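You operate a simulated robot arm through the tools that you are given. There is no shell and no other tool.

You are at the controls of a simulated robot arm. One attempt, no reset.

Task
Test the brown test block on low range, then on high range.
Fine: zero the empty pad once before each test, the block waiting on the clear patch of the sorting table; it ends on the pad, reading FE.

It is judged by the outcome, as a careful person would: the job done as asked, and still so three seconds after it is handed in. It fails if anything else is knocked over, pushed out of place, dropped, spilled or broken.

Robot
A 7-joint arm with a two-finger gripper, fixed in place. Base frame: the origin is on the floor under the middle of its stand, x ahead of it, y to its left, z up; the work surface is at about z = 86. Readings come in cm, rad, newtons and seconds.
With the tool pointing down near the work surface it reaches from about 30 to 74 cm from the base axis. Its first joint turns from -2.897 to 2.897 rad. Payload 2.94 kg.
The tool frame sits at the grasp point between the pads (the TCP): z along the fingers, y along the line on which they close. The tips reach 3 cm beyond it. The gripper opens to 13.8 cm; its body begins 10.9 cm behind the TCP.
Orientation is told as [roll, pitch, yaw] about the base's x, y, z axes, in that order, counted from this pose: with the fingers straight down and closing along the base's y, the tool's x points along the base's -x, its y along +y and its z along -z.

Tools
- The arm moves only by the tool servo_tool. Its argument "series" is a list of rows, each an object of numbers (a shift or turn left out is 0, a gripper value left out holds the last): "dx", "dy", "dz": the shift along the tool's x, y, z in cm; "ax", "ay", "az": the turn, a rotation vector about the tool's x, y, z in degrees. In form: [{"dx": .., "dy": .., "dz": .., "ax": .., "ay": .., "az": ..}, ...]. A call has 1 to 20 rows; each row shifts and turns the commanded pose from where the row before left it, along the tool's axes as they then stand. "claw" is the opening, from 0 (shut) to 1 (fully open), set as the call begins (left out, the last holds). A row lasts 0.2 s, in which the tool goes at most 5 cm and 0.15 rad; a call with a longer step from one row to the next is refused whole, and so is a gripper value outside its range. A pose out of reach is approached as far as the arm can. The call stops where the force on the tool passes 40 N (or 10 N more than at its start, if that is more) or the arm is blocked; 0.2 s more then pass. Each finger travels about 7.2 cm/s and halts on what it meets, pressing with about 43 N; the grip force reading is that of the motor and also rises with nothing between the fingers. The clock runs only during rows and for 0.2 s after the last one: add rows that do not move to give the fingers time. It gives the time, the measured TCP pose, the force on the tool (base axes), the opening and the grip force at its end, in the units of the frame above (readings bear some noise), with the torque about the TCP (base axes, N m) and any sound that the robot's microphone picked up.
- Cameras (640 x 400 px; columns grow to the right, rows downward): "scene" is fixed at [21.92, -64.43, 146.26]; the picture's right is [0.62, -0.79, 0.00], its down [-0.73, -0.58, -0.36] and it looks along [0.28, 0.22, -0.93] (base axes); focal length 214 px, centre (320, 200). "wrist" rides on the gripper at [7.1, 1.9, -14.6] in the tool frame; the picture's right is [-0.26, 0.96, 0.00], its down [-0.85, -0.23, -0.48] and it looks along [-0.46, -0.12, 0.88] (tool axes); focal length 280 px, centre (320, 200). There is no depth. A picture from a camera that has moved, and an enlarged one, comes with that camera's place and axes in the base frame and with its lens. The place of the scene camera against the robot may be out by one fixed shift of up to 1.8 cm in any direction.
- camera(camera): a new picture of that camera. The clock stands still meanwhile.
- raise_lower(by): slides the trunk up (or, below 0, down) by that many cm; the arm rides with it, the base frame stays. It gives what a move gives, with no picture.
- enlarge(camera, box): a new picture of the part [left, top, right, bottom] of that camera's present view, enlarged. The clock stands still meanwhile.
- finish_job(): hands the job in; it is judged then, once.

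Places have to be worked out from the pictures, the camera data and where the tool is seen. Open the gripper and draw the arm clear of the work before you hand the job in, unless the task says otherwise.

The tools are called by a JSON object that holds its "op" and its "data". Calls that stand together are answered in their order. servo_tool: Moves the arm, as the interface text tells. Its arguments: {"type":"object","properties":{"series":{"type":"array"},"claw":{"type":"number"}},"required":["series"]} The other tools are called the same way: raise_lower (by) moves the trunk up or down; camera (camera) takes a picture; enlarge (camera, box) takes an enlarged picture of a part of a camera's view; finish_job () hands the job in.

At the start:

```text
t: 0.0
position: [33.99, -23.54, 122.29]
ee_rot: [0.0, 0.0, 0.0]
ft_force: [-0.2, 0.1, -0.6]
moment: [-0.04, -0.03, 0.0]
gripper_width: 13.8
finger_force: 0.1
trunk travel left (down, up): [-42.5, 2.9]
```

scene: 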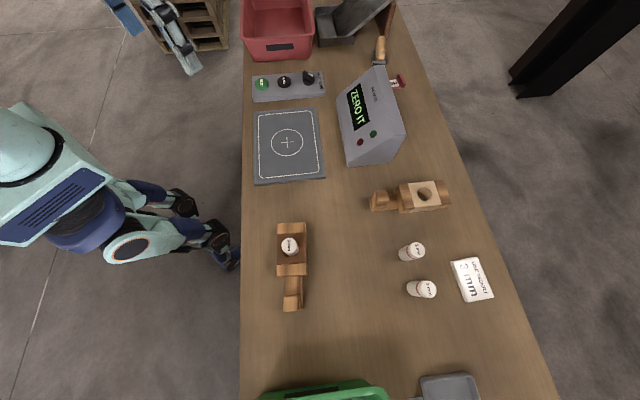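
wrist: 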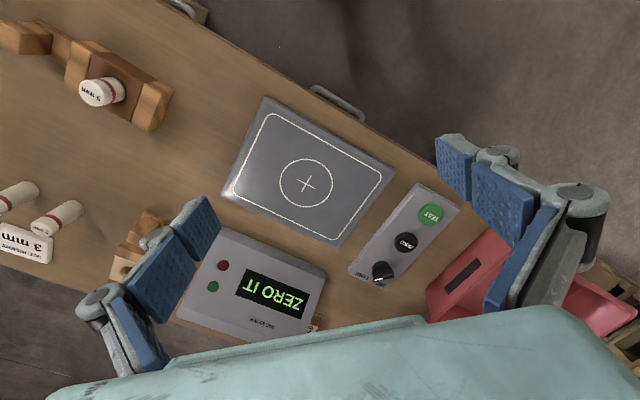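

I start by looking closer at the scene, the control panel and the surroundings before moving anything.

{"op": "enlarge", "data": {"camera": "scene", "box": [230, 60, 430, 190]}}

{"op": "enlarge", "data": {"camera": "scene", "box": [240, 170, 520, 345]}}

{"op": "enlarge", "data": {"camera": "scene", "box": [140, 0, 440, 110]}}

{"op": "enlarge", "data": {"camera": "wrist", "box": [170, 80, 490, 350]}}

{"op": "enlarge", "data": {"camera": "scene", "box": [240, 330, 560, 400]}}

```text
3.08 times, centred on (330, 125) of scene
camera zoom: at [21.92, -64.43, 146.26], right [0.62, -0.79, 0.0], down [-0.73, -0.58, -0.36], along [0.28, 0.22, -0.93], focal length 660 px, centre (289, 431)
```

zoom: 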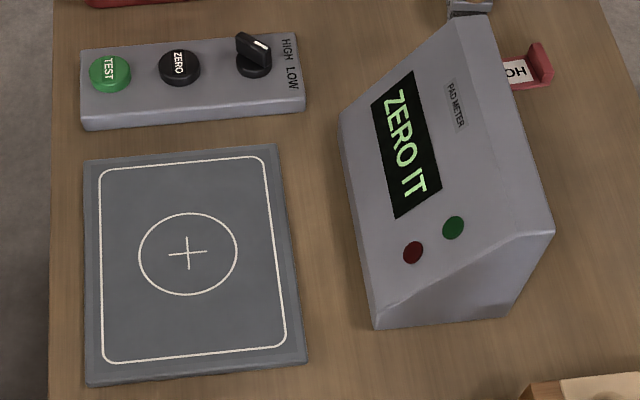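

```text
2.29 times, centred on (380, 258) of scene
camera zoom: at [21.92, -64.43, 146.26], right [0.62, -0.79, 0.0], down [-0.73, -0.58, -0.36], along [0.28, 0.22, -0.93], focal length 490 px, centre (183, 69)
```

zoom: 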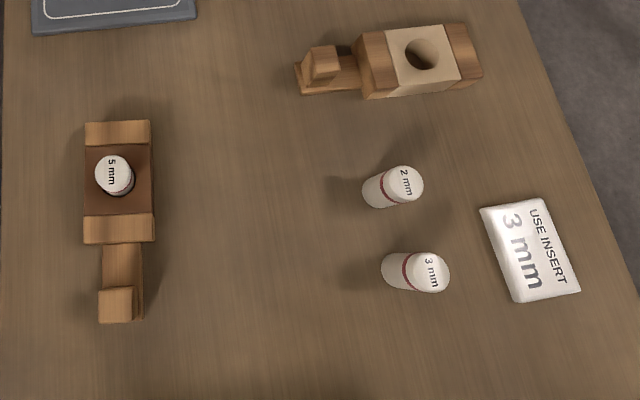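

```text
2.13 times, centred on (290, 55) of scene
camera zoom: at [21.92, -64.43, 146.26], right [0.62, -0.79, 0.0], down [-0.73, -0.58, -0.36], along [0.28, 0.22, -0.93], focal length 458 px, centre (384, 509)
```

zoom: 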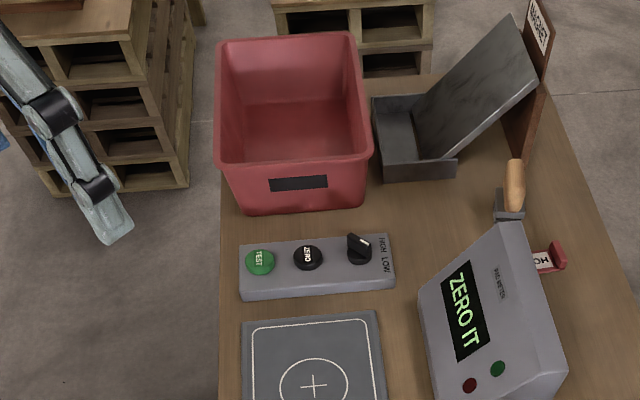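

```text
1.48 times, centred on (330, 215) of wrist
camera zoom: at [27.0, -21.6, 136.82], right [0.26, 0.96, 0.0], down [0.85, -0.23, 0.48], along [0.46, -0.12, -0.88], focal length 415 px, centre (305, 178)
```

zoom: 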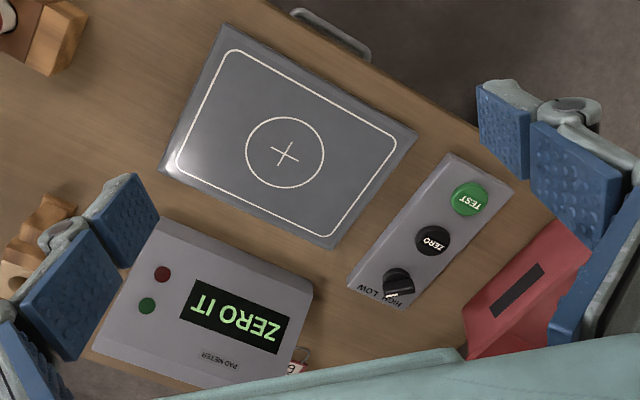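

```text
2.00 times, centred on (400, 365) of scene
camera zoom: at [21.92, -64.43, 146.26], right [0.62, -0.79, 0.0], down [-0.73, -0.58, -0.36], along [0.28, 0.22, -0.93], focal length 429 px, centre (160, -130)
```

zoom: 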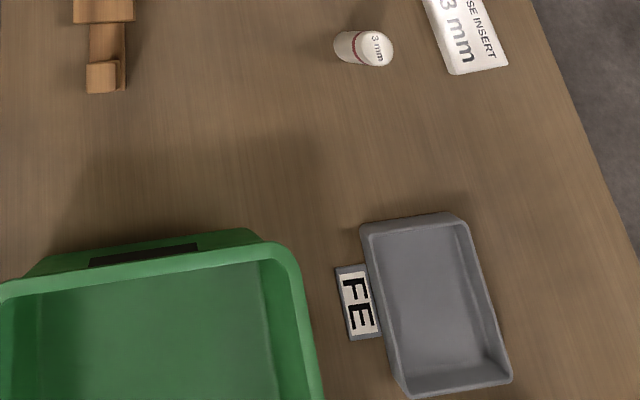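

The scene shows the brown block (with a 5 mm insert in it) close to the near table edge, and the pad, TEST/ZERO buttons and range knob farther along. The cream block, loose inserts and card sit deep on the table, about 90 cm out. I'll move the wrist camera over the panel to read the knob and place the buttons.

{"op": "servo_tool", "data": {"series": [{"dx": -3.6, "dy": 2.9, "dz": 0.8}, {"dx": -3.6, "dy": 2.9, "dz": 0.8}, {"dx": -3.6, "dy": 2.9, "dz": 0.8}, {"dx": -3.6, "dy": 2.9, "dz": 0.8}, {"dx": -3.6, "dy": 2.9, "dz": 0.8}, {}]}}

{"op": "camera", "data": {"camera": "wrist"}}

{"op": "camera", "data": {"camera": "scene"}}

```text
t: 1.4
position: [52.35, -9.37, 118.57]
ee_rot: [0.001, -0.001, -0.001]
ft_force: [0.0, 0.4, -0.2]
moment: [-0.01, 0.01, -0.01]
gripper_width: 13.82
finger_force: 0.1
trunk travel left (down, up): [-42.5, 2.9]
```

```text
taken
camera wrist: at [45.3, -7.38, 133.01], right [0.26, 0.96, 0.0], down [0.85, -0.23, 0.48], along [0.46, -0.13, -0.88], focal length 280 px, centre (320, 200)
```

wrist: 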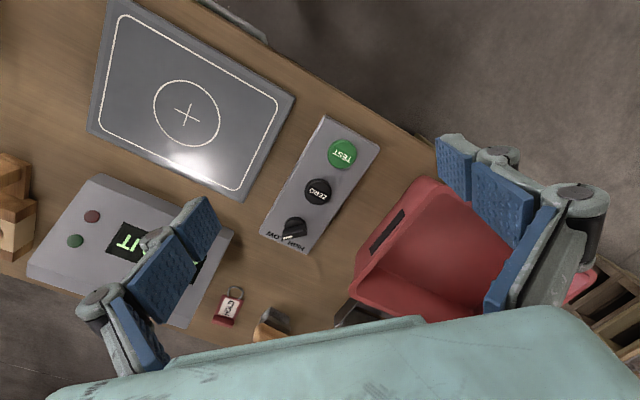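

```text
taken
```

scene: 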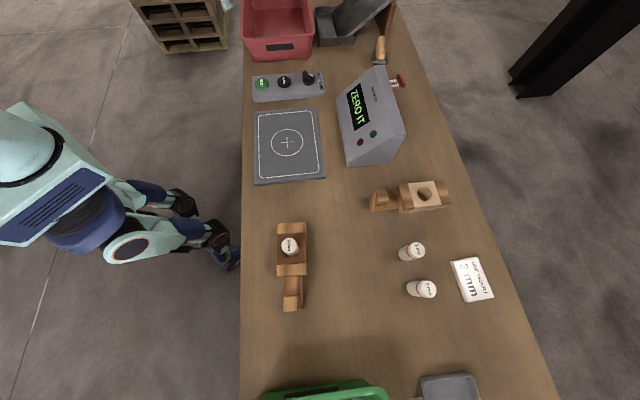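

The panel is in view; I enlarge the knob and labels, and the tag behind the meter.

{"op": "enlarge", "data": {"camera": "wrist", "box": [250, 110, 390, 260]}}

{"op": "enlarge", "data": {"camera": "wrist", "box": [190, 270, 300, 340]}}

{"op": "enlarge", "data": {"camera": "scene", "box": [250, 60, 330, 110]}}

{"op": "enlarge", "data": {"camera": "scene", "box": [260, 210, 340, 320]}}

```text
2.67 times, centred on (320, 185) of wrist
camera zoom: at [45.3, -7.38, 133.01], right [0.26, 0.96, 0.0], down [0.85, -0.23, 0.48], along [0.46, -0.13, -0.88], focal length 748 px, centre (320, 240)
```

zoom: 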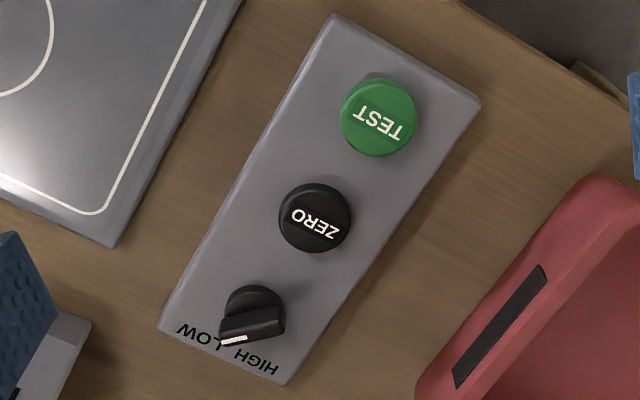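

```text
5.71 times, centred on (245, 305) of wrist
camera zoom: at [45.3, -7.38, 133.01], right [0.26, 0.96, 0.0], down [0.85, -0.23, 0.48], along [0.46, -0.13, -0.88], focal length 1602 px, centre (749, -400)
```

zoom: 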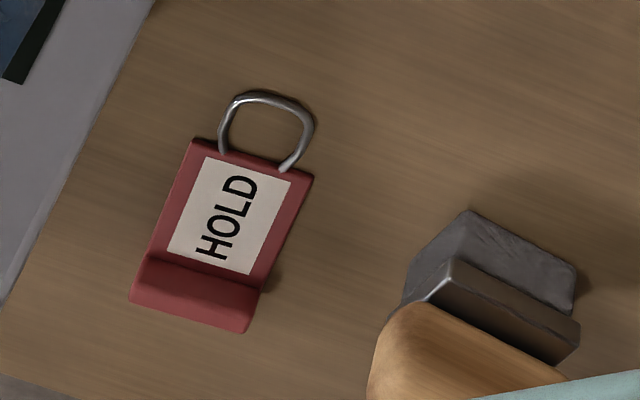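

```text
8.00 times, centred on (290, 85) of scene
camera zoom: at [21.92, -64.43, 146.26], right [0.62, -0.79, 0.0], down [-0.73, -0.58, -0.36], along [0.28, 0.22, -0.93], focal length 1716 px, centre (560, 1120)
```

zoom: 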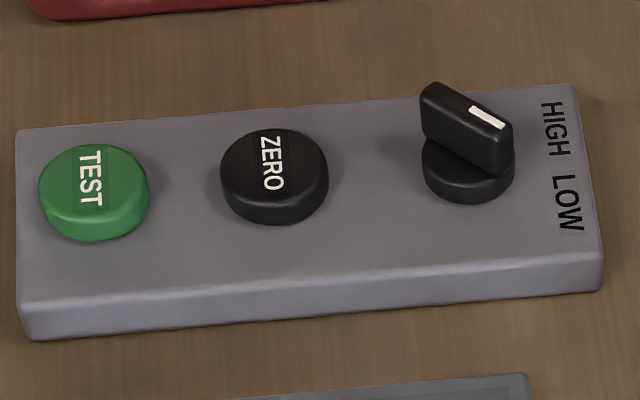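

```text
3.64 times, centred on (300, 265) of scene
camera zoom: at [21.92, -64.43, 146.26], right [0.62, -0.79, 0.0], down [-0.73, -0.58, -0.36], along [0.28, 0.22, -0.93], focal length 780 px, centre (393, -36)
```

zoom: 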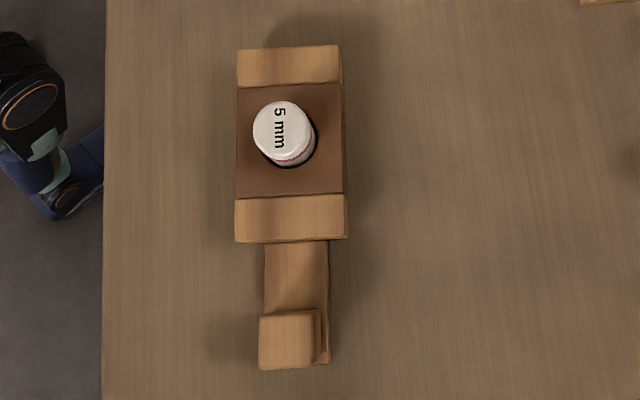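

The knob pointer is toward LOW (yaw about −82°), so it is already on low range, and the display says ZERO IT. The pad is empty and the block waits on the open table, so I close the fingers and move to hover above ZERO (about 66, −13.5).

{"op": "servo_tool", "data": {"series": [{}, {"dx": -2.29, "dy": -0.69, "dz": 2.3}, {"dx": -2.29, "dy": -0.69, "dz": 2.3}, {"dx": -2.29, "dy": -0.69, "dz": 2.3}, {"dx": -2.29, "dy": -0.69, "dz": 2.3}, {"dx": -2.29, "dy": -0.69, "dz": 2.3}, {"dx": -2.29, "dy": -0.69, "dz": 2.3}, {}, {}], "claw": 0}}

{"op": "camera", "data": {"camera": "wrist"}}

{"op": "camera", "data": {"camera": "scene"}}

```text
t: 3.4
position: [65.73, -13.33, 104.62]
ee_rot: [0.0, 0.001, 0.0]
ft_force: [-0.2, 0.8, -0.4]
moment: [0.0, -0.04, 0.0]
gripper_width: 0.0
finger_force: 28.6
trunk travel left (down, up): [-42.5, 2.9]
```

```text
taken
camera wrist: at [58.72, -11.3, 119.08], right [0.26, 0.96, 0.0], down [0.85, -0.23, 0.48], along [0.46, -0.12, -0.88], focal length 280 px, centre (320, 200)
```

wrist: 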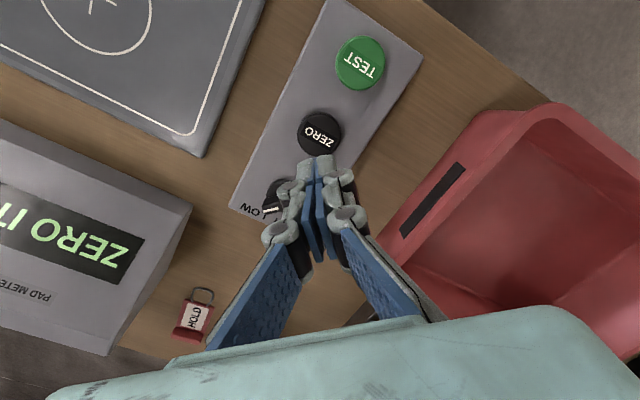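

```text
taken
```

scene: 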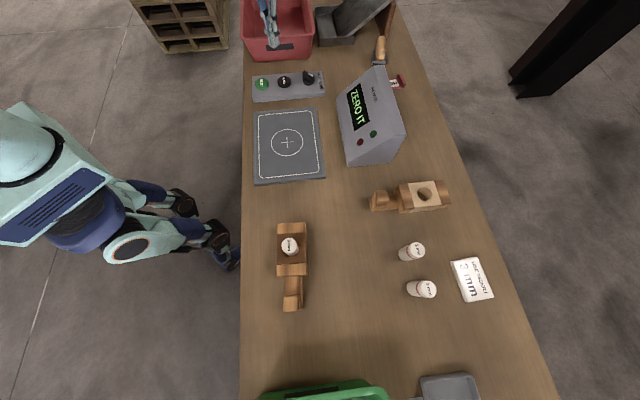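

The fingertips sit almost directly above ZERO (button top estimated at (65.8, −13.2, ~91)). I go down to just above it and check again before pressing.

{"op": "servo_tool", "data": {"series": [{"dx": -0.1, "dz": 2.0}, {"dz": 2.0}, {"dz": 2.0}, {"dz": 1.5}, {"dz": 1.0}, {}]}}

{"op": "camera", "data": {"camera": "wrist"}}

{"op": "enlarge", "data": {"camera": "scene", "box": [240, 20, 400, 120]}}

```text
t: 4.8
position: [65.8, -13.17, 96.18]
ee_rot: [0.0, -0.001, 0.0]
ft_force: [-0.8, 0.4, 0.3]
moment: [0.0, 0.01, 0.0]
gripper_width: 0.0
finger_force: 28.6
trunk travel left (down, up): [-42.5, 2.9]
```

```text
taken
camera wrist: at [58.7, -11.19, 110.65], right [0.26, 0.96, 0.0], down [0.85, -0.23, 0.48], along [0.46, -0.12, -0.88], focal length 280 px, centre (320, 200)
```

wrist: 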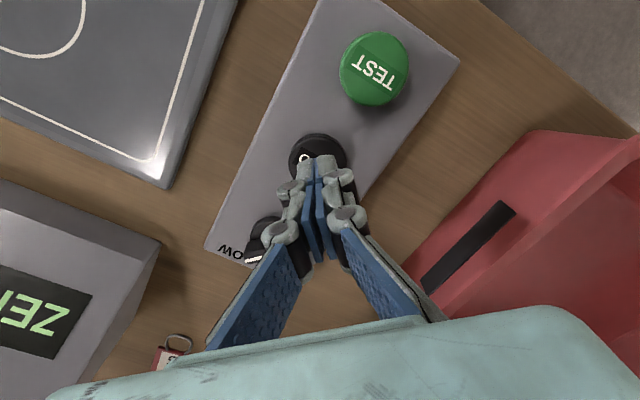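

```text
4.00 times, centred on (320, 70) of scene
camera zoom: at [21.92, -64.43, 146.26], right [0.62, -0.79, 0.0], down [-0.73, -0.58, -0.36], along [0.28, 0.22, -0.93], focal length 858 px, centre (320, 720)
```

zoom: 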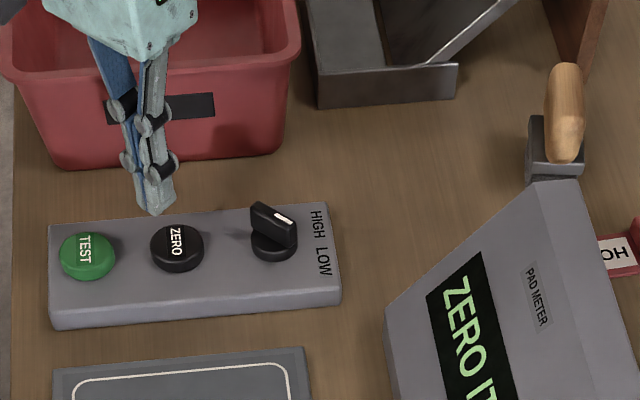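

Tips are about 2 cm above ZERO and centred. I press down slowly now in small steps, watching force and sound.

{"op": "servo_tool", "data": {"series": [{"dz": 0.4}, {"dz": 0.4}, {"dz": 0.4}, {"dz": 0.3}, {"dz": 0.3}, {"dz": 0.2}]}}

```text
t: 6.2
position: [65.87, -13.45, 93.98]
ee_rot: [0.0, 0.0, 0.0]
ft_force: [-0.1, 0.1, -0.4]
moment: [-0.04, 0.03, -0.03]
gripper_width: 0.02
finger_force: 28.5
trunk travel left (down, up): [-42.5, 2.9]
```

No contact yet with the tips at about z = 91.0; continuing down.

{"op": "servo_tool", "data": {"series": [{"dz": 0.2}, {"dz": 0.2}, {"dz": 0.2}, {"dz": 0.2}]}}

{"op": "enlarge", "data": {"camera": "scene", "box": [240, 20, 400, 120]}}

```text
t: 7.2
position: [65.92, -13.36, 93.19]
ee_rot: [0.0, 0.0, 0.0]
ft_force: [-0.7, 0.0, 0.1]
moment: [0.0, -0.01, 0.01]
gripper_width: 0.0
finger_force: 28.3
trunk travel left (down, up): [-42.5, 2.9]
```

```text
4.00 times, centred on (320, 70) of scene
camera zoom: at [21.92, -64.43, 146.26], right [0.62, -0.79, 0.0], down [-0.73, -0.58, -0.36], along [0.28, 0.22, -0.93], focal length 858 px, centre (320, 720)
```

zoom: 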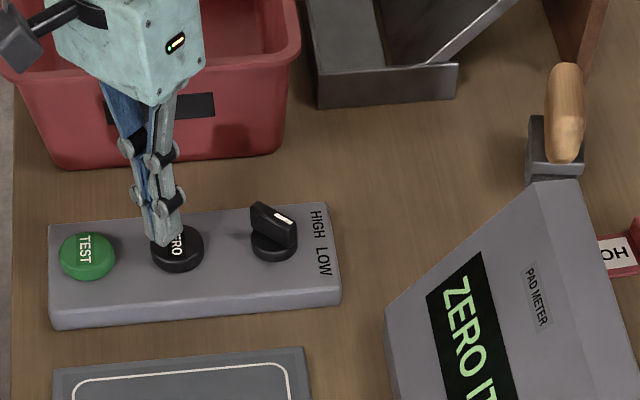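

The tips are right over the button's middle-rear with no force yet; I continue down in small steps.

{"op": "servo_tool", "data": {"series": [{"dz": 0.15}, {"dz": 0.15}, {"dz": 0.15}, {"dz": 0.15}]}}

{"op": "camera", "data": {"camera": "wrist"}}

{"op": "enlarge", "data": {"camera": "scene", "box": [240, 20, 400, 120]}}

```text
t: 8.2
position: [65.76, -13.16, 92.61]
ee_rot: [0.001, 0.001, 0.0]
ft_force: [-0.1, -0.7, -0.8]
moment: [-0.02, 0.01, 0.03]
gripper_width: 0.0
finger_force: 28.7
trunk travel left (down, up): [-42.5, 2.9]
```

```text
taken
camera wrist: at [58.79, -11.22, 107.15], right [0.26, 0.96, 0.0], down [0.85, -0.23, 0.48], along [0.46, -0.12, -0.88], focal length 280 px, centre (320, 200)
```

wrist: 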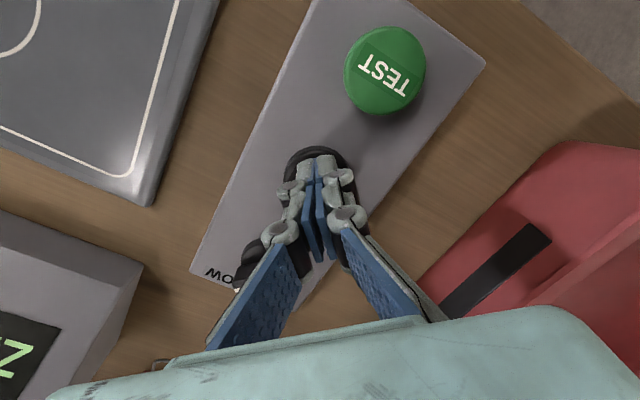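

```text
4.00 times, centred on (320, 70) of scene
camera zoom: at [21.92, -64.43, 146.26], right [0.62, -0.79, 0.0], down [-0.73, -0.58, -0.36], along [0.28, 0.22, -0.93], focal length 858 px, centre (320, 720)
```

zoom: 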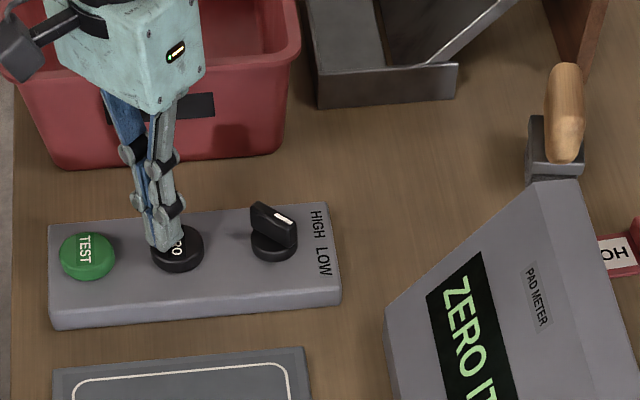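

Still no contact with the tips at about z = 89.6, so the button top is a bit lower; continuing.

{"op": "servo_tool", "data": {"series": [{"dz": 0.15}, {"dz": 0.15}, {"dz": 0.15}]}}

{"op": "enlarge", "data": {"camera": "scene", "box": [240, 20, 400, 120]}}

```text
t: 9.0
position: [65.89, -13.32, 92.17]
ee_rot: [0.0, 0.0, 0.0]
ft_force: [0.1, -0.6, 0.2]
moment: [0.0, 0.0, 0.02]
gripper_width: 0.59
finger_force: 28.2
trunk travel left (down, up): [-42.5, 2.9]
```

```text
4.00 times, centred on (320, 70) of scene
camera zoom: at [21.92, -64.43, 146.26], right [0.62, -0.79, 0.0], down [-0.73, -0.58, -0.36], along [0.28, 0.22, -0.93], focal length 858 px, centre (320, 720)
```

zoom: 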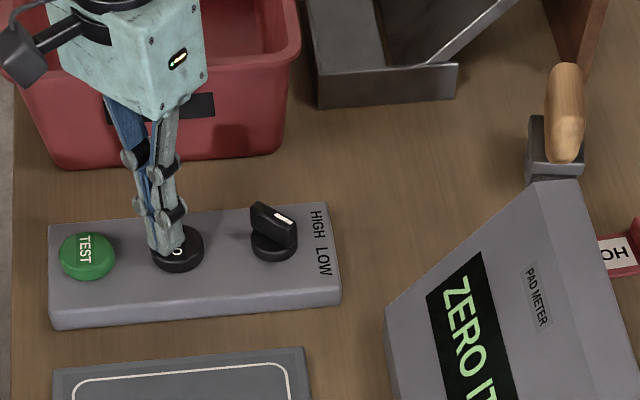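

The gripper opening reads 0.59 — likely first touch on the button. I continue pressing a few mm.

{"op": "servo_tool", "data": {"series": [{"dz": 0.15}, {"dz": 0.15}]}}

{"op": "enlarge", "data": {"camera": "scene", "box": [240, 20, 400, 120]}}

```text
t: 9.6
position: [65.96, -13.33, 91.95]
ee_rot: [0.001, -0.002, -0.002]
ft_force: [1.7, -0.4, 2.0]
moment: [0.05, -0.04, 0.03]
gripper_width: 0.62
finger_force: 28.8
trunk travel left (down, up): [-42.5, 2.9]
heard: click
```

```text
4.00 times, centred on (320, 70) of scene
camera zoom: at [21.92, -64.43, 146.26], right [0.62, -0.79, 0.0], down [-0.73, -0.58, -0.36], along [0.28, 0.22, -0.93], focal length 858 px, centre (320, 720)
```

zoom: 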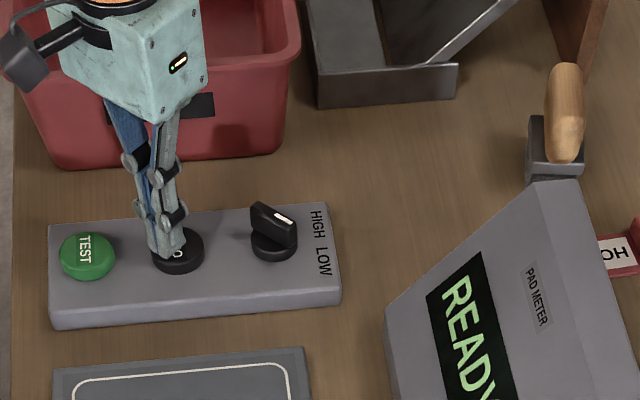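

A click was heard and the display changed to READY: the empty pad is zeroed for low range. I lift straight up and travel toward the brown block to inspect it.

{"op": "servo_tool", "data": {"series": [{"dz": -0.5}, {"dz": -1.5}, {"dz": -3}, {"dz": -4}, {"dz": -4.5}, {"dz": -4.5}, {"dz": -3}, {}]}}

{"op": "camera", "data": {"camera": "scene"}}

```text
t: 11.4
position: [65.79, -13.17, 112.9]
ee_rot: [0.0, 0.0, -0.001]
ft_force: [-0.3, 0.0, -0.4]
moment: [0.02, -0.01, 0.02]
gripper_width: 0.0
finger_force: 28.3
trunk travel left (down, up): [-42.5, 2.9]
```

```text
taken
```

scene: 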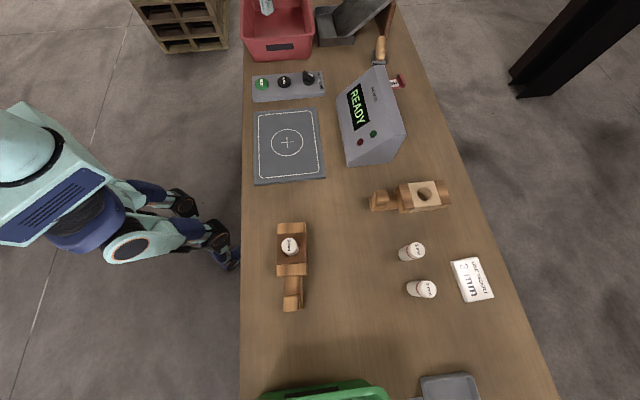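

READY persists with the block still waiting. I travel at height to above the brown block, opening the gripper on the way.

{"op": "servo_tool", "data": {"series": [{"dx": 3.29, "dy": -3.18}, {"dx": 3.29, "dy": -3.18}, {"dx": 3.29, "dy": -3.18}, {"dx": 3.29, "dy": -3.18}, {"dx": 3.29, "dy": -3.18}, {"dx": 3.29, "dy": -3.18}, {"dx": 3.29, "dy": -3.18}, {"dx": 3.29, "dy": -3.18}, {"dx": 3.29, "dy": -3.18}, {"dx": 3.29, "dy": -3.18}, {"dx": 3.29, "dy": -3.18}, {"dx": 3.29, "dy": -3.18}, {"dx": 3.29, "dy": -3.18}, {}], "claw": 1}}

{"op": "servo_tool", "data": {"series": [{"az": -7.2}, {"az": -7.2}, {"az": -7.2}, {"az": -7.2}, {"az": -7.2}, {"az": -7.0}, {}]}}

{"op": "camera", "data": {"camera": "wrist"}}

{"op": "camera", "data": {"camera": "scene"}}

```text
t: 14.4
position: [23.03, -54.62, 112.78]
ee_rot: [-0.001, 0.0, 0.0]
ft_force: [0.1, -0.7, -0.4]
moment: [-0.02, 0.01, 0.01]
gripper_width: 13.77
finger_force: 0.1
trunk travel left (down, up): [-42.5, 2.9]
```

```text
t: 16.0
position: [23.23, -54.69, 112.82]
ee_rot: [-0.001, 0.0, 0.753]
ft_force: [-0.4, -0.6, 0.1]
moment: [-0.01, -0.01, 0.01]
gripper_width: 13.82
finger_force: 0.1
trunk travel left (down, up): [-42.5, 2.9]
```

```text
taken
camera wrist: at [16.71, -58.01, 127.34], right [-0.47, 0.88, 0.0], down [0.78, 0.41, 0.48], along [0.42, 0.22, -0.88], focal length 280 px, centre (320, 200)
```

wrist: 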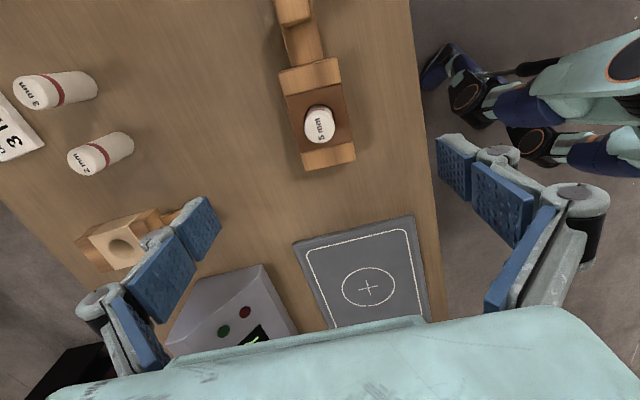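

```text
taken
```

scene: 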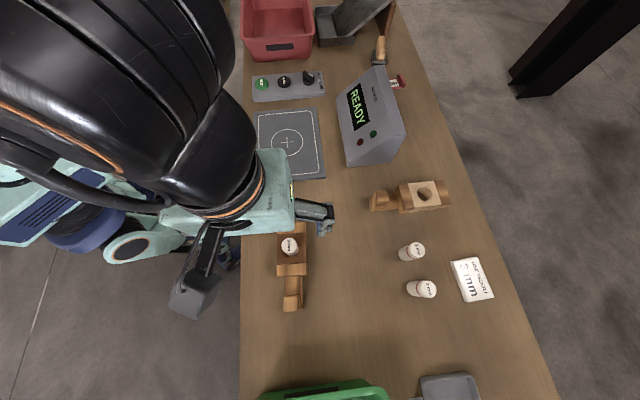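

The block is well seen from above now; I enlarge it to measure its axis, width and grasp height.

{"op": "enlarge", "data": {"camera": "wrist", "box": [230, 0, 430, 200]}}

{"op": "enlarge", "data": {"camera": "wrist", "box": [0, 50, 240, 290]}}

```text
2.00 times, centred on (330, 100) of wrist
camera zoom: at [16.71, -58.01, 127.34], right [-0.47, 0.88, 0.0], down [0.78, 0.41, 0.48], along [0.42, 0.22, -0.88], focal length 561 px, centre (300, 400)
```

zoom: 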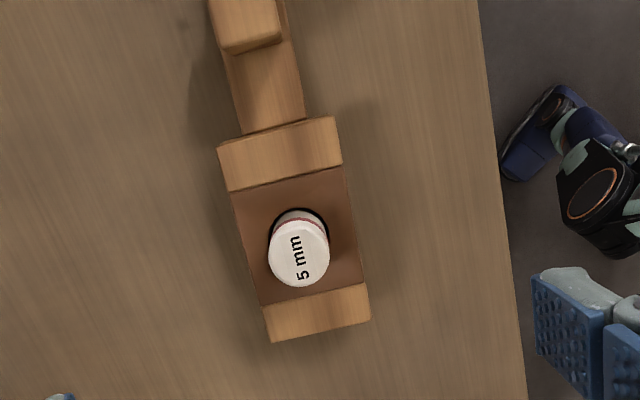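

```text
1.67 times, centred on (120, 170) of wrist
camera zoom: at [16.71, -58.01, 127.34], right [-0.47, 0.88, 0.0], down [0.78, 0.41, 0.48], along [0.42, 0.22, -0.88], focal length 467 px, centre (653, 250)
```

zoom: 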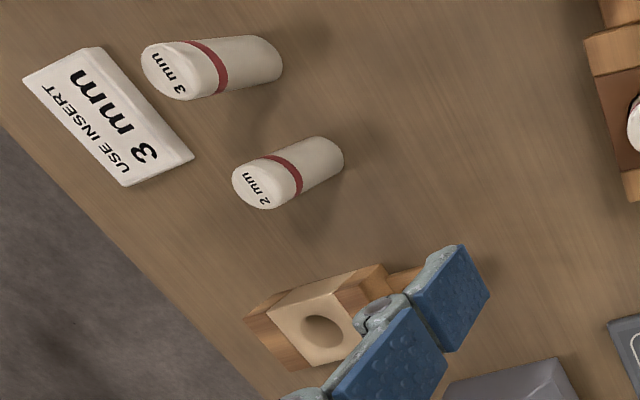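

The block body is about 12.4 × 7 cm, centred near (23.4, −54.5) with its long axis at yaw ≈ 41°; the TCP is almost exactly above its centre. I trim the yaw by 2° and descend with the gripper wide open to straddle the body, stopping part-way to check.

{"op": "servo_tool", "data": {"series": [{"az": 2.0, "dx": -0.2}, {"dz": 3}, {"dz": 3}, {"dz": 3}, {"dz": 3}, {"dz": 2}, {}], "claw": 1}}

{"op": "camera", "data": {"camera": "wrist"}}

{"op": "camera", "data": {"camera": "scene"}}

```text
t: 17.6
position: [23.32, -54.46, 98.79]
ee_rot: [0.0, 0.001, 0.716]
ft_force: [0.5, 0.5, 0.7]
moment: [-0.01, -0.04, 0.0]
gripper_width: 13.79
finger_force: 0.1
trunk travel left (down, up): [-42.5, 2.9]
```

```text
taken
camera wrist: at [16.67, -57.55, 113.31], right [-0.43, 0.9, 0.0], down [0.79, 0.38, 0.48], along [0.43, 0.21, -0.88], focal length 280 px, centre (320, 200)
```

wrist: 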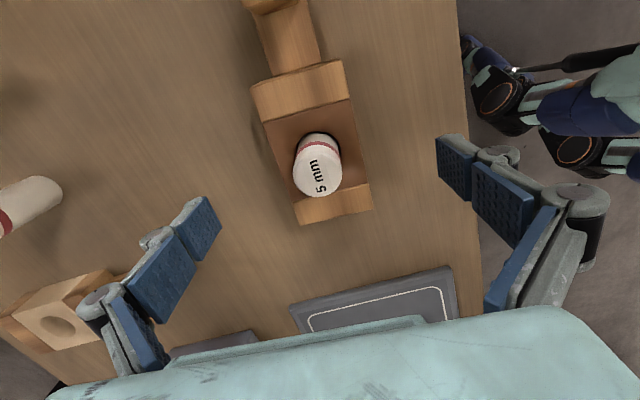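

```text
taken
```

scene: 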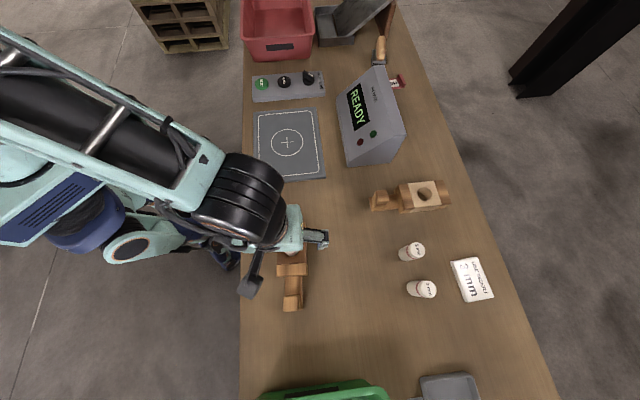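

Alignment holds: block centre ≈ (23.5, −54.3), yaw ≈ 40°. Descending the rest to TCP z ≈ 89.8 so the tips stop just above the table.

{"op": "servo_tool", "data": {"series": [{"dz": 2, "az": 0.8}, {"dz": 2}, {"dz": 2}, {"dz": 1.2}, {"dz": 0.8}, {"dz": 0.5}, {"dz": 0.4}, {}]}}

{"op": "camera", "data": {"camera": "wrist"}}

{"op": "enlarge", "data": {"camera": "scene", "box": [220, 190, 380, 320]}}

```text
t: 19.4
position: [23.13, -54.53, 89.78]
ee_rot: [0.001, -0.002, 0.701]
ft_force: [0.1, -0.6, 0.1]
moment: [0.01, -0.03, -0.03]
gripper_width: 13.8
finger_force: 0.1
trunk travel left (down, up): [-42.5, 2.9]
```

```text
taken
camera wrist: at [16.5, -57.57, 104.4], right [-0.42, 0.91, 0.0], down [0.8, 0.37, 0.48], along [0.43, 0.2, -0.88], focal length 280 px, centre (320, 200)
```

wrist: 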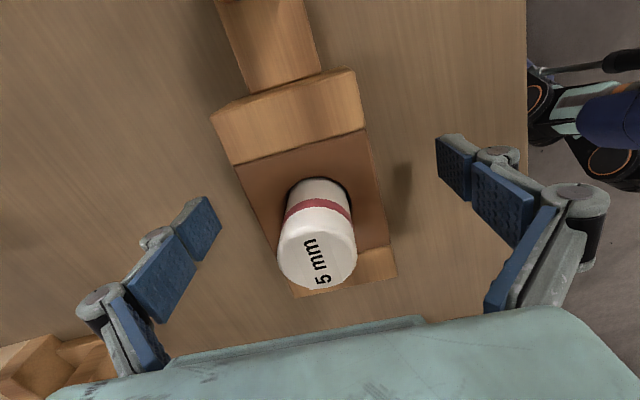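

```text
3.08 times, centred on (300, 255) of scene
camera zoom: at [21.92, -64.43, 146.26], right [0.62, -0.79, 0.0], down [-0.73, -0.58, -0.36], along [0.28, 0.22, -0.93], focal length 660 px, centre (382, 31)
```

zoom: 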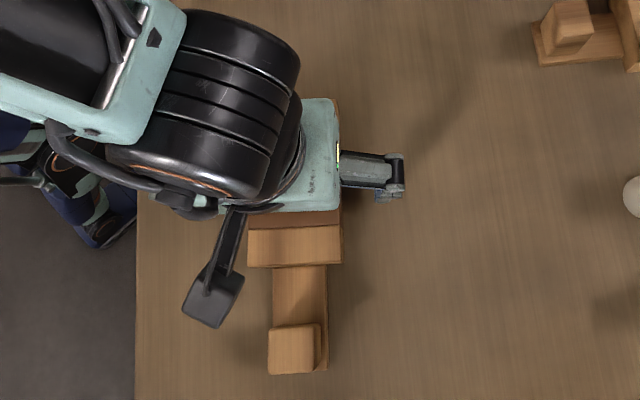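

The fingers straddle the brown core, tips about 0.8 cm above the table, with the insert centred between them. I close the gripper.

{"op": "servo_tool", "data": {"series": [{}, {}, {}, {}, {}, {}, {}], "claw": 0}}

{"op": "camera", "data": {"camera": "wrist"}}

```text
t: 21.0
position: [23.07, -54.62, 89.95]
ee_rot: [-0.001, 0.001, 0.7]
ft_force: [2.9, -2.9, 5.4]
moment: [-0.21, -0.1, 0.06]
gripper_width: 7.3
finger_force: 43.3
trunk travel left (down, up): [-42.5, 2.9]
```

```text
taken
camera wrist: at [16.52, -57.56, 104.47], right [-0.42, 0.91, 0.0], down [0.8, 0.37, 0.48], along [0.43, 0.2, -0.88], focal length 280 px, centre (320, 200)
```

wrist: 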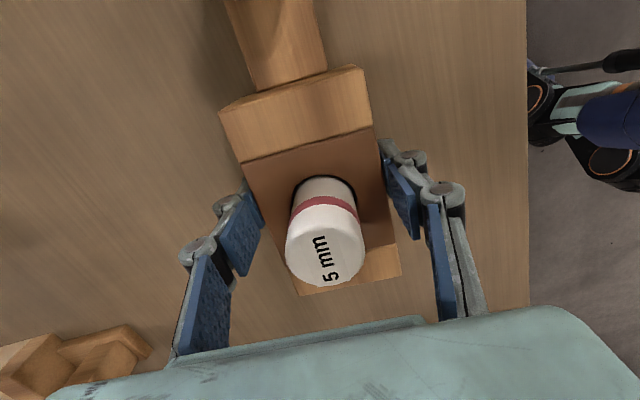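

The block is gripped at 7.3 cm width with 43 N. I lift it gently a few cm and check.

{"op": "servo_tool", "data": {"series": [{"dz": -0.3}, {"dz": -0.5}, {"dz": -0.8}, {"dz": -1.0}, {"dz": -1.2}, {}]}}

{"op": "camera", "data": {"camera": "wrist"}}

{"op": "enlarge", "data": {"camera": "scene", "box": [220, 190, 380, 320]}}

```text
t: 22.4
position: [23.21, -54.45, 93.59]
ee_rot: [0.002, 0.0, 0.702]
ft_force: [-1.2, 0.3, -4.2]
moment: [-0.02, 0.01, -0.03]
gripper_width: 7.32
finger_force: 43.1
trunk travel left (down, up): [-42.5, 2.9]
```

```text
taken
camera wrist: at [16.65, -57.45, 108.17], right [-0.42, 0.91, 0.0], down [0.8, 0.37, 0.48], along [0.43, 0.2, -0.88], focal length 280 px, centre (320, 200)
```

wrist: 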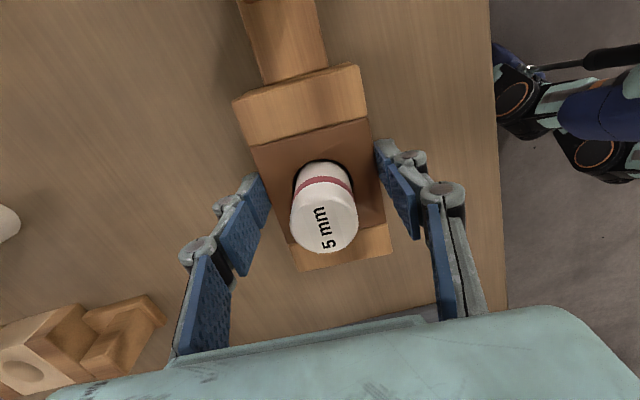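

```text
3.08 times, centred on (300, 255) of scene
camera zoom: at [21.92, -64.43, 146.26], right [0.62, -0.79, 0.0], down [-0.73, -0.58, -0.36], along [0.28, 0.22, -0.93], focal length 660 px, centre (382, 31)
```

zoom: 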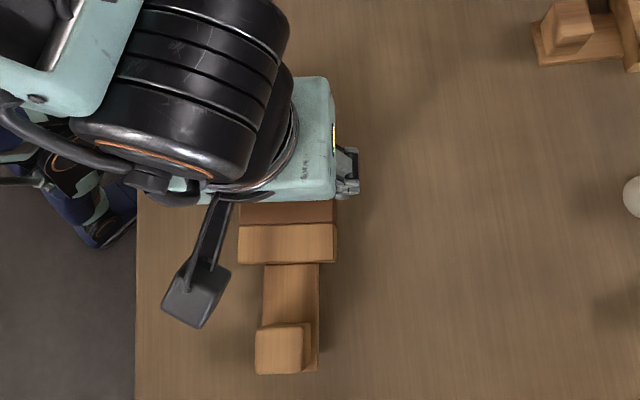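

The image suggests the block slipped down about 1.5–2 cm in the grip while lifting (held weight ≈ 4.2 N). I hold still briefly to see whether it keeps slipping.

{"op": "servo_tool", "data": {"series": [{}, {}, {}, {}, {}]}}

{"op": "camera", "data": {"camera": "wrist"}}

```text
t: 23.6
position: [23.32, -54.43, 93.79]
ee_rot: [0.001, -0.001, 0.702]
ft_force: [0.6, -0.4, -2.5]
moment: [0.01, -0.06, 0.0]
gripper_width: 7.31
finger_force: 43.1
trunk travel left (down, up): [-42.5, 2.9]
```

```text
taken
camera wrist: at [16.66, -57.46, 108.18], right [-0.42, 0.91, 0.0], down [0.8, 0.37, 0.48], along [0.43, 0.2, -0.88], focal length 280 px, centre (320, 200)
```

wrist: 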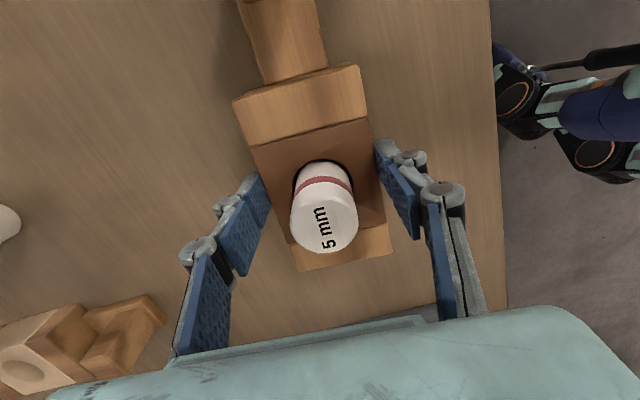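

The view is unchanged, so it is not creeping. I raise a little more, slowly, and compare again to be sure the grip is holding.

{"op": "servo_tool", "data": {"series": [{"dz": -0.3}, {"dz": -0.4}, {"dz": -0.4}, {"dz": -0.4}, {"dz": -0.4}, {"dz": -0.3}, {}]}}

{"op": "camera", "data": {"camera": "wrist"}}

{"op": "enlarge", "data": {"camera": "scene", "box": [220, 190, 380, 320]}}

```text
t: 25.2
position: [23.38, -54.47, 96.0]
ee_rot: [0.0, 0.002, 0.702]
ft_force: [-1.1, -0.2, -2.8]
moment: [0.03, 0.0, 0.01]
gripper_width: 7.34
finger_force: 42.9
trunk travel left (down, up): [-42.5, 2.9]
```

```text
taken
camera wrist: at [16.64, -57.52, 110.49], right [-0.42, 0.91, 0.0], down [0.8, 0.37, 0.48], along [0.43, 0.2, -0.88], focal length 280 px, centre (320, 200)
```

wrist: 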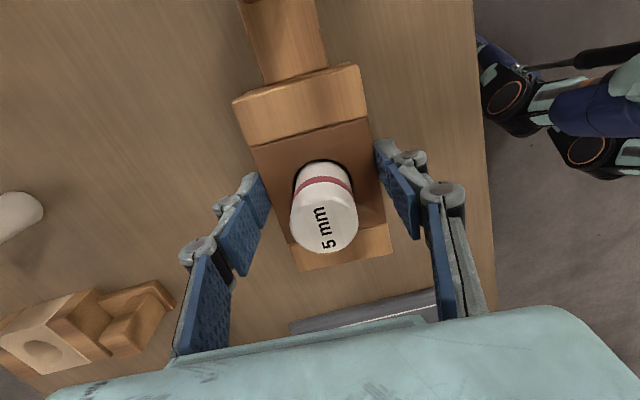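

```text
3.08 times, centred on (300, 255) of scene
camera zoom: at [21.92, -64.43, 146.26], right [0.62, -0.79, 0.0], down [-0.73, -0.58, -0.36], along [0.28, 0.22, -0.93], focal length 660 px, centre (382, 31)
```

zoom: 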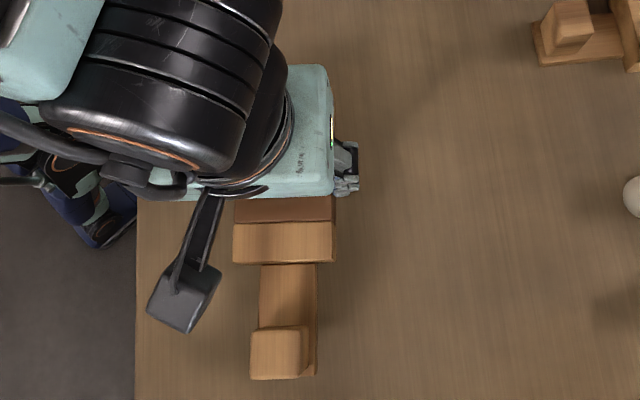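

The grip now holds firmly (view identical after another 2.3 cm of lift). Block bottom is about 5.7 cm below the TCP; I raise to clearance and carry it along the table toward the pad centre, estimated at (48.5, −30.1).

{"op": "servo_tool", "data": {"series": [{"dz": -0.6}, {"dz": -1.0}, {"dz": -1.2}, {"dz": -1.2}, {"dz": -1.0}, {"dz": -0.6}, {}]}}

{"op": "servo_tool", "data": {"series": [{"dx": -1.0, "dy": 0.07}, {"dx": -2.0, "dy": 0.14, "az": -0.5}, {"dx": -2.6, "dy": 0.18, "az": -0.5}, {"dx": -2.8, "dy": 0.2, "az": -0.5}, {"dx": -2.8, "dy": 0.2, "az": -0.5}, {"dx": -2.8, "dy": 0.2, "az": -0.5}, {"dx": -2.8, "dy": 0.2, "az": -0.5}, {"dx": -2.8, "dy": 0.2, "az": -0.5}, {"dx": -2.8, "dy": 0.2, "az": -0.5}, {"dx": -2.8, "dy": 0.2}, {"dx": -2.6, "dy": 0.2}, {"dx": -2.2, "dy": 0.2}, {"dx": -1.8, "dy": 0.15}, {"dx": -1.2, "dy": 0.1}, {"dx": -0.7, "dy": 0.05}, {}]}}

{"op": "camera", "data": {"camera": "wrist"}}

{"op": "camera", "data": {"camera": "scene"}}

```text
t: 26.8
position: [23.24, -54.51, 101.56]
ee_rot: [0.0, -0.001, 0.703]
ft_force: [0.1, 0.2, -3.3]
moment: [0.02, -0.03, 0.04]
gripper_width: 7.32
finger_force: 43.0
trunk travel left (down, up): [-42.5, 2.9]
```

```text
t: 30.2
position: [46.48, -29.64, 101.62]
ee_rot: [0.001, 0.0, 0.772]
ft_force: [0.0, -0.2, -2.2]
moment: [0.04, -0.05, -0.01]
gripper_width: 7.33
finger_force: 43.3
trunk travel left (down, up): [-42.5, 2.9]
```

```text
taken
camera wrist: at [39.94, -33.16, 116.11], right [-0.48, 0.87, 0.0], down [0.77, 0.43, 0.48], along [0.42, 0.23, -0.88], focal length 280 px, centre (320, 200)
```

wrist: 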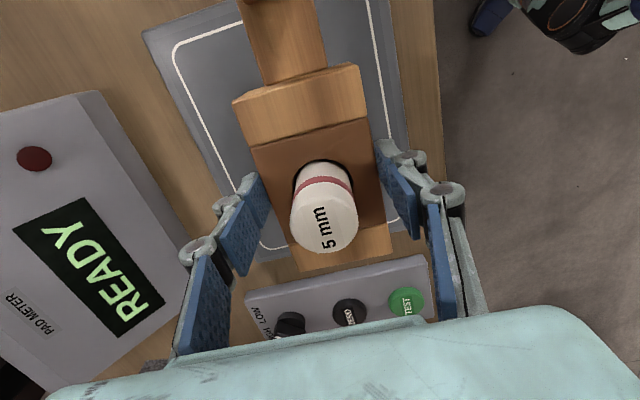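

```text
taken
```

scene: 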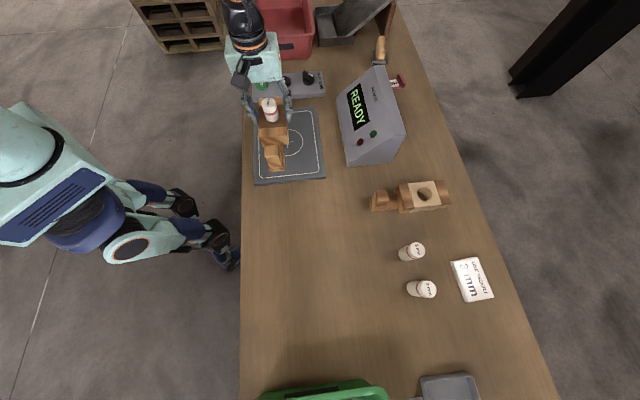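

I'm over the pad, about 2 cm short of centre. I shift so the brown core is above the circle, then descend to just above the pad.

{"op": "servo_tool", "data": {"series": [{"dx": -0.55, "dy": -0.9}, {"dx": -0.6, "dy": -1.0}, {}, {"dz": 1.0}, {"dz": 1.5}, {"dz": 1.5}, {"dz": 1.2}, {"dz": 0.8}, {}]}}

{"op": "camera", "data": {"camera": "wrist"}}

{"op": "enlarge", "data": {"camera": "scene", "box": [230, 60, 390, 190]}}

```text
t: 32.2
position: [48.42, -30.46, 95.48]
ee_rot: [0.001, 0.001, 0.773]
ft_force: [0.7, 0.1, -3.3]
moment: [0.03, -0.04, 0.0]
gripper_width: 7.31
finger_force: 43.0
trunk travel left (down, up): [-42.5, 2.9]
```

```text
taken
camera wrist: at [42.06, -33.83, 110.06], right [-0.48, 0.87, 0.0], down [0.77, 0.43, 0.48], along [0.42, 0.23, -0.88], focal length 280 px, centre (320, 200)
```

wrist: 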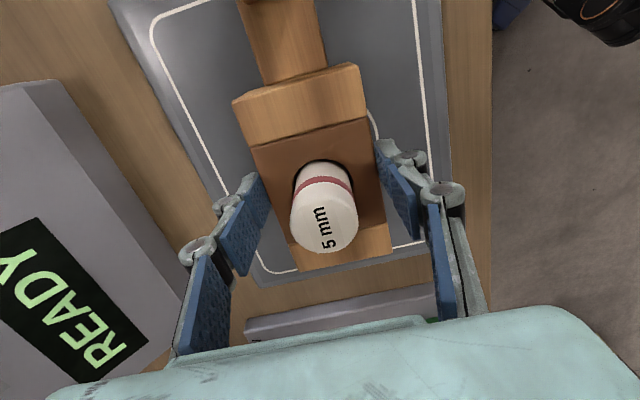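

```text
3.08 times, centred on (310, 125) of scene
camera zoom: at [21.92, -64.43, 146.26], right [0.62, -0.79, 0.0], down [-0.73, -0.58, -0.36], along [0.28, 0.22, -0.93], focal length 660 px, centre (351, 431)
```

zoom: 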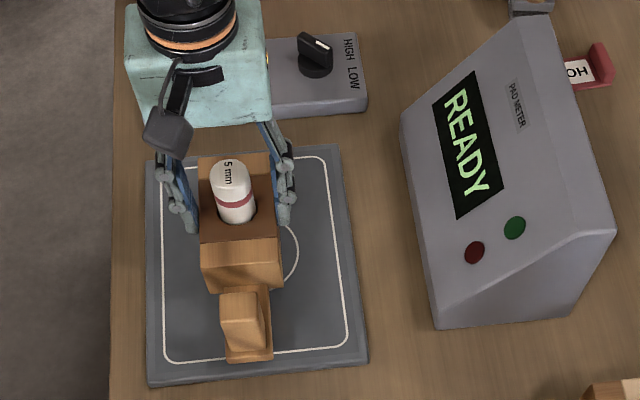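

The core is above the circle, about 0.5–0.8 cm toward −s. I nudge it and then lower slowly until the pad takes the weight.

{"op": "servo_tool", "data": {"series": [{"dx": -0.4, "dy": 0.12}, {"dx": -0.3, "dy": 0.1}, {"dz": 0.4}, {"dz": 0.4}, {"dz": 0.3}, {"dz": 0.2}, {"dz": 0.2}, {}]}}

{"op": "enlarge", "data": {"camera": "scene", "box": [230, 60, 390, 190]}}

```text
t: 34.0
position: [48.79, -29.7, 93.86]
ee_rot: [0.0, 0.001, 0.771]
ft_force: [0.1, -0.1, -2.7]
moment: [0.01, -0.01, -0.01]
gripper_width: 7.32
finger_force: 42.9
trunk travel left (down, up): [-42.5, 2.9]
```

```text
3.08 times, centred on (310, 125) of scene
camera zoom: at [21.92, -64.43, 146.26], right [0.62, -0.79, 0.0], down [-0.73, -0.58, -0.36], along [0.28, 0.22, -0.93], focal length 660 px, centre (351, 431)
```

zoom: 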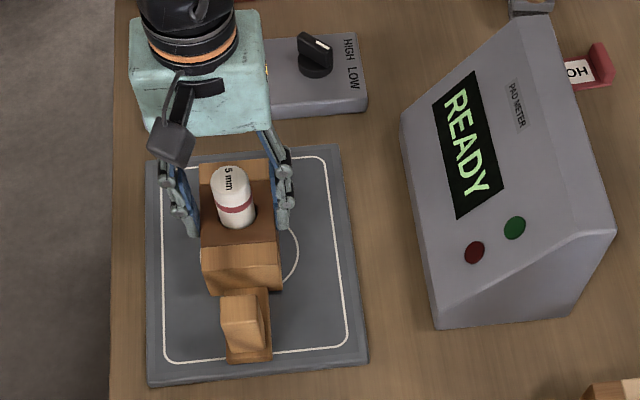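

Still hanging freely (−2.7 N) at TCP z ≈ 93.9. I continue lowering in 0.15 cm steps until the force turns.

{"op": "servo_tool", "data": {"series": [{"dz": 0.15}, {"dz": 0.15}, {"dz": 0.15}, {"dz": 0.15}, {}]}}

```text
t: 35.2
position: [48.93, -29.69, 93.52]
ee_rot: [-0.001, 0.0, 0.773]
ft_force: [0.1, 1.6, 9.5]
moment: [0.09, 0.6, 0.0]
gripper_width: 7.31
finger_force: 43.0
trunk travel left (down, up): [-42.5, 2.9]
```

Contact: force rose to +9.5 N, the block rests on the pad. I ease off 1 mm and open the fingers moderately.

{"op": "servo_tool", "data": {"series": [{"dz": -0.1}, {}]}}

{"op": "servo_tool", "data": {"series": [{}, {}, {}, {}], "claw": 0.75}}

{"op": "camera", "data": {"camera": "wrist"}}

{"op": "enlarge", "data": {"camera": "scene", "box": [230, 60, 390, 190]}}

```text
t: 35.8
position: [48.8, -29.7, 93.36]
ee_rot: [0.0, 0.002, 0.771]
ft_force: [1.5, -0.1, 2.5]
moment: [0.14, 0.06, -0.04]
gripper_width: 7.34
finger_force: 43.0
trunk travel left (down, up): [-42.5, 2.9]
```

```text
t: 36.8
position: [48.9, -29.63, 93.49]
ee_rot: [-0.001, 0.0, 0.77]
ft_force: [-0.1, -0.3, -0.5]
moment: [-0.03, 0.01, 0.02]
gripper_width: 10.36
finger_force: 0.1
trunk travel left (down, up): [-42.5, 2.9]
```

```text
taken
camera wrist: at [42.43, -33.12, 108.05], right [-0.48, 0.87, 0.0], down [0.77, 0.43, 0.48], along [0.42, 0.23, -0.88], focal length 280 px, centre (320, 200)
```

wrist: 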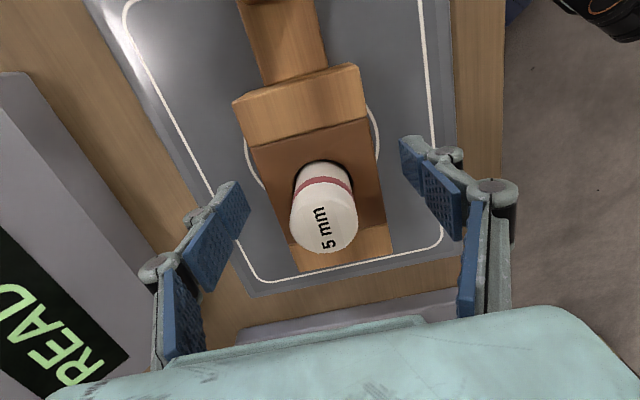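

```text
3.08 times, centred on (310, 125) of scene
camera zoom: at [21.92, -64.43, 146.26], right [0.62, -0.79, 0.0], down [-0.73, -0.58, -0.36], along [0.28, 0.22, -0.93], focal length 660 px, centre (351, 431)
```

zoom: 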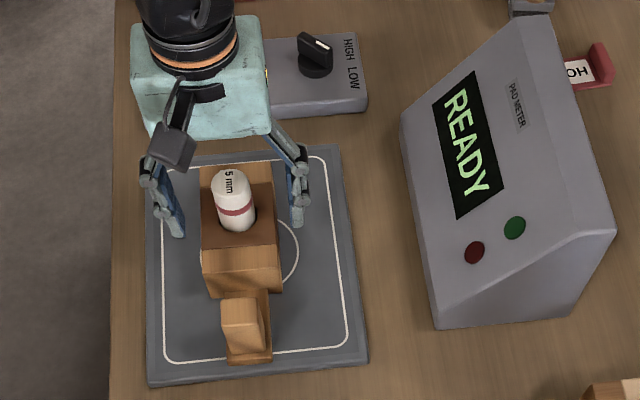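

The block stands on the pad with the circle showing evenly on both sides. I lift straight up, then turn back to yaw 0, close the fingers and go above TEST (about 60.85, −7.8).

{"op": "servo_tool", "data": {"series": [{"dz": -0.6}, {"dz": -1.5}, {"dz": -3}, {"dz": -3.5}, {"dz": -3.5}, {"dz": -3.5}, {"dz": -2}, {}]}}

{"op": "servo_tool", "data": {"series": [{"az": 7.37}, {"az": 7.37}, {"az": 7.37}, {"az": 7.37}, {"az": 7.37}, {"az": 7.37}, {"dx": -2, "dy": 3.64}, {"dx": -2, "dy": 3.64}, {"dx": -2, "dy": 3.64}, {"dx": -2, "dy": 3.64}, {"dx": -2, "dy": 3.64}, {"dx": -1.95, "dy": 3.6}, {}, {}], "claw": 0}}

{"op": "camera", "data": {"camera": "wrist"}}

{"op": "camera", "data": {"camera": "scene"}}

```text
t: 38.6
position: [48.89, -29.62, 111.44]
ee_rot: [-0.001, -0.002, 0.771]
ft_force: [-1.3, -0.9, -0.6]
moment: [-0.02, -0.01, -0.01]
gripper_width: 10.36
finger_force: 0.1
trunk travel left (down, up): [-42.5, 2.9]
```

```text
t: 41.6
position: [60.83, -8.06, 111.07]
ee_rot: [0.001, -0.001, 0.0]
ft_force: [0.2, -0.7, -0.2]
moment: [-0.01, 0.0, 0.02]
gripper_width: 0.02
finger_force: 28.7
trunk travel left (down, up): [-42.5, 2.9]
```

```text
taken
camera wrist: at [53.73, -6.0, 125.49], right [0.26, 0.96, 0.0], down [0.85, -0.23, 0.48], along [0.46, -0.12, -0.88], focal length 280 px, centre (320, 200)
```

wrist: 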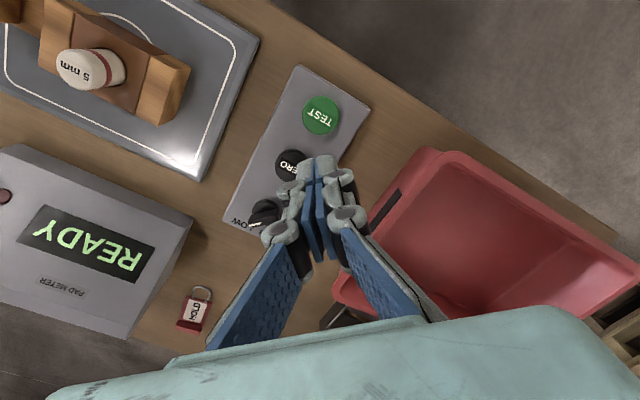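

```text
taken
```

scene: 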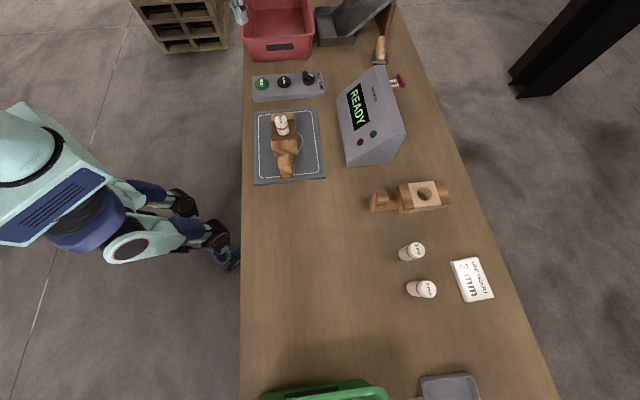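

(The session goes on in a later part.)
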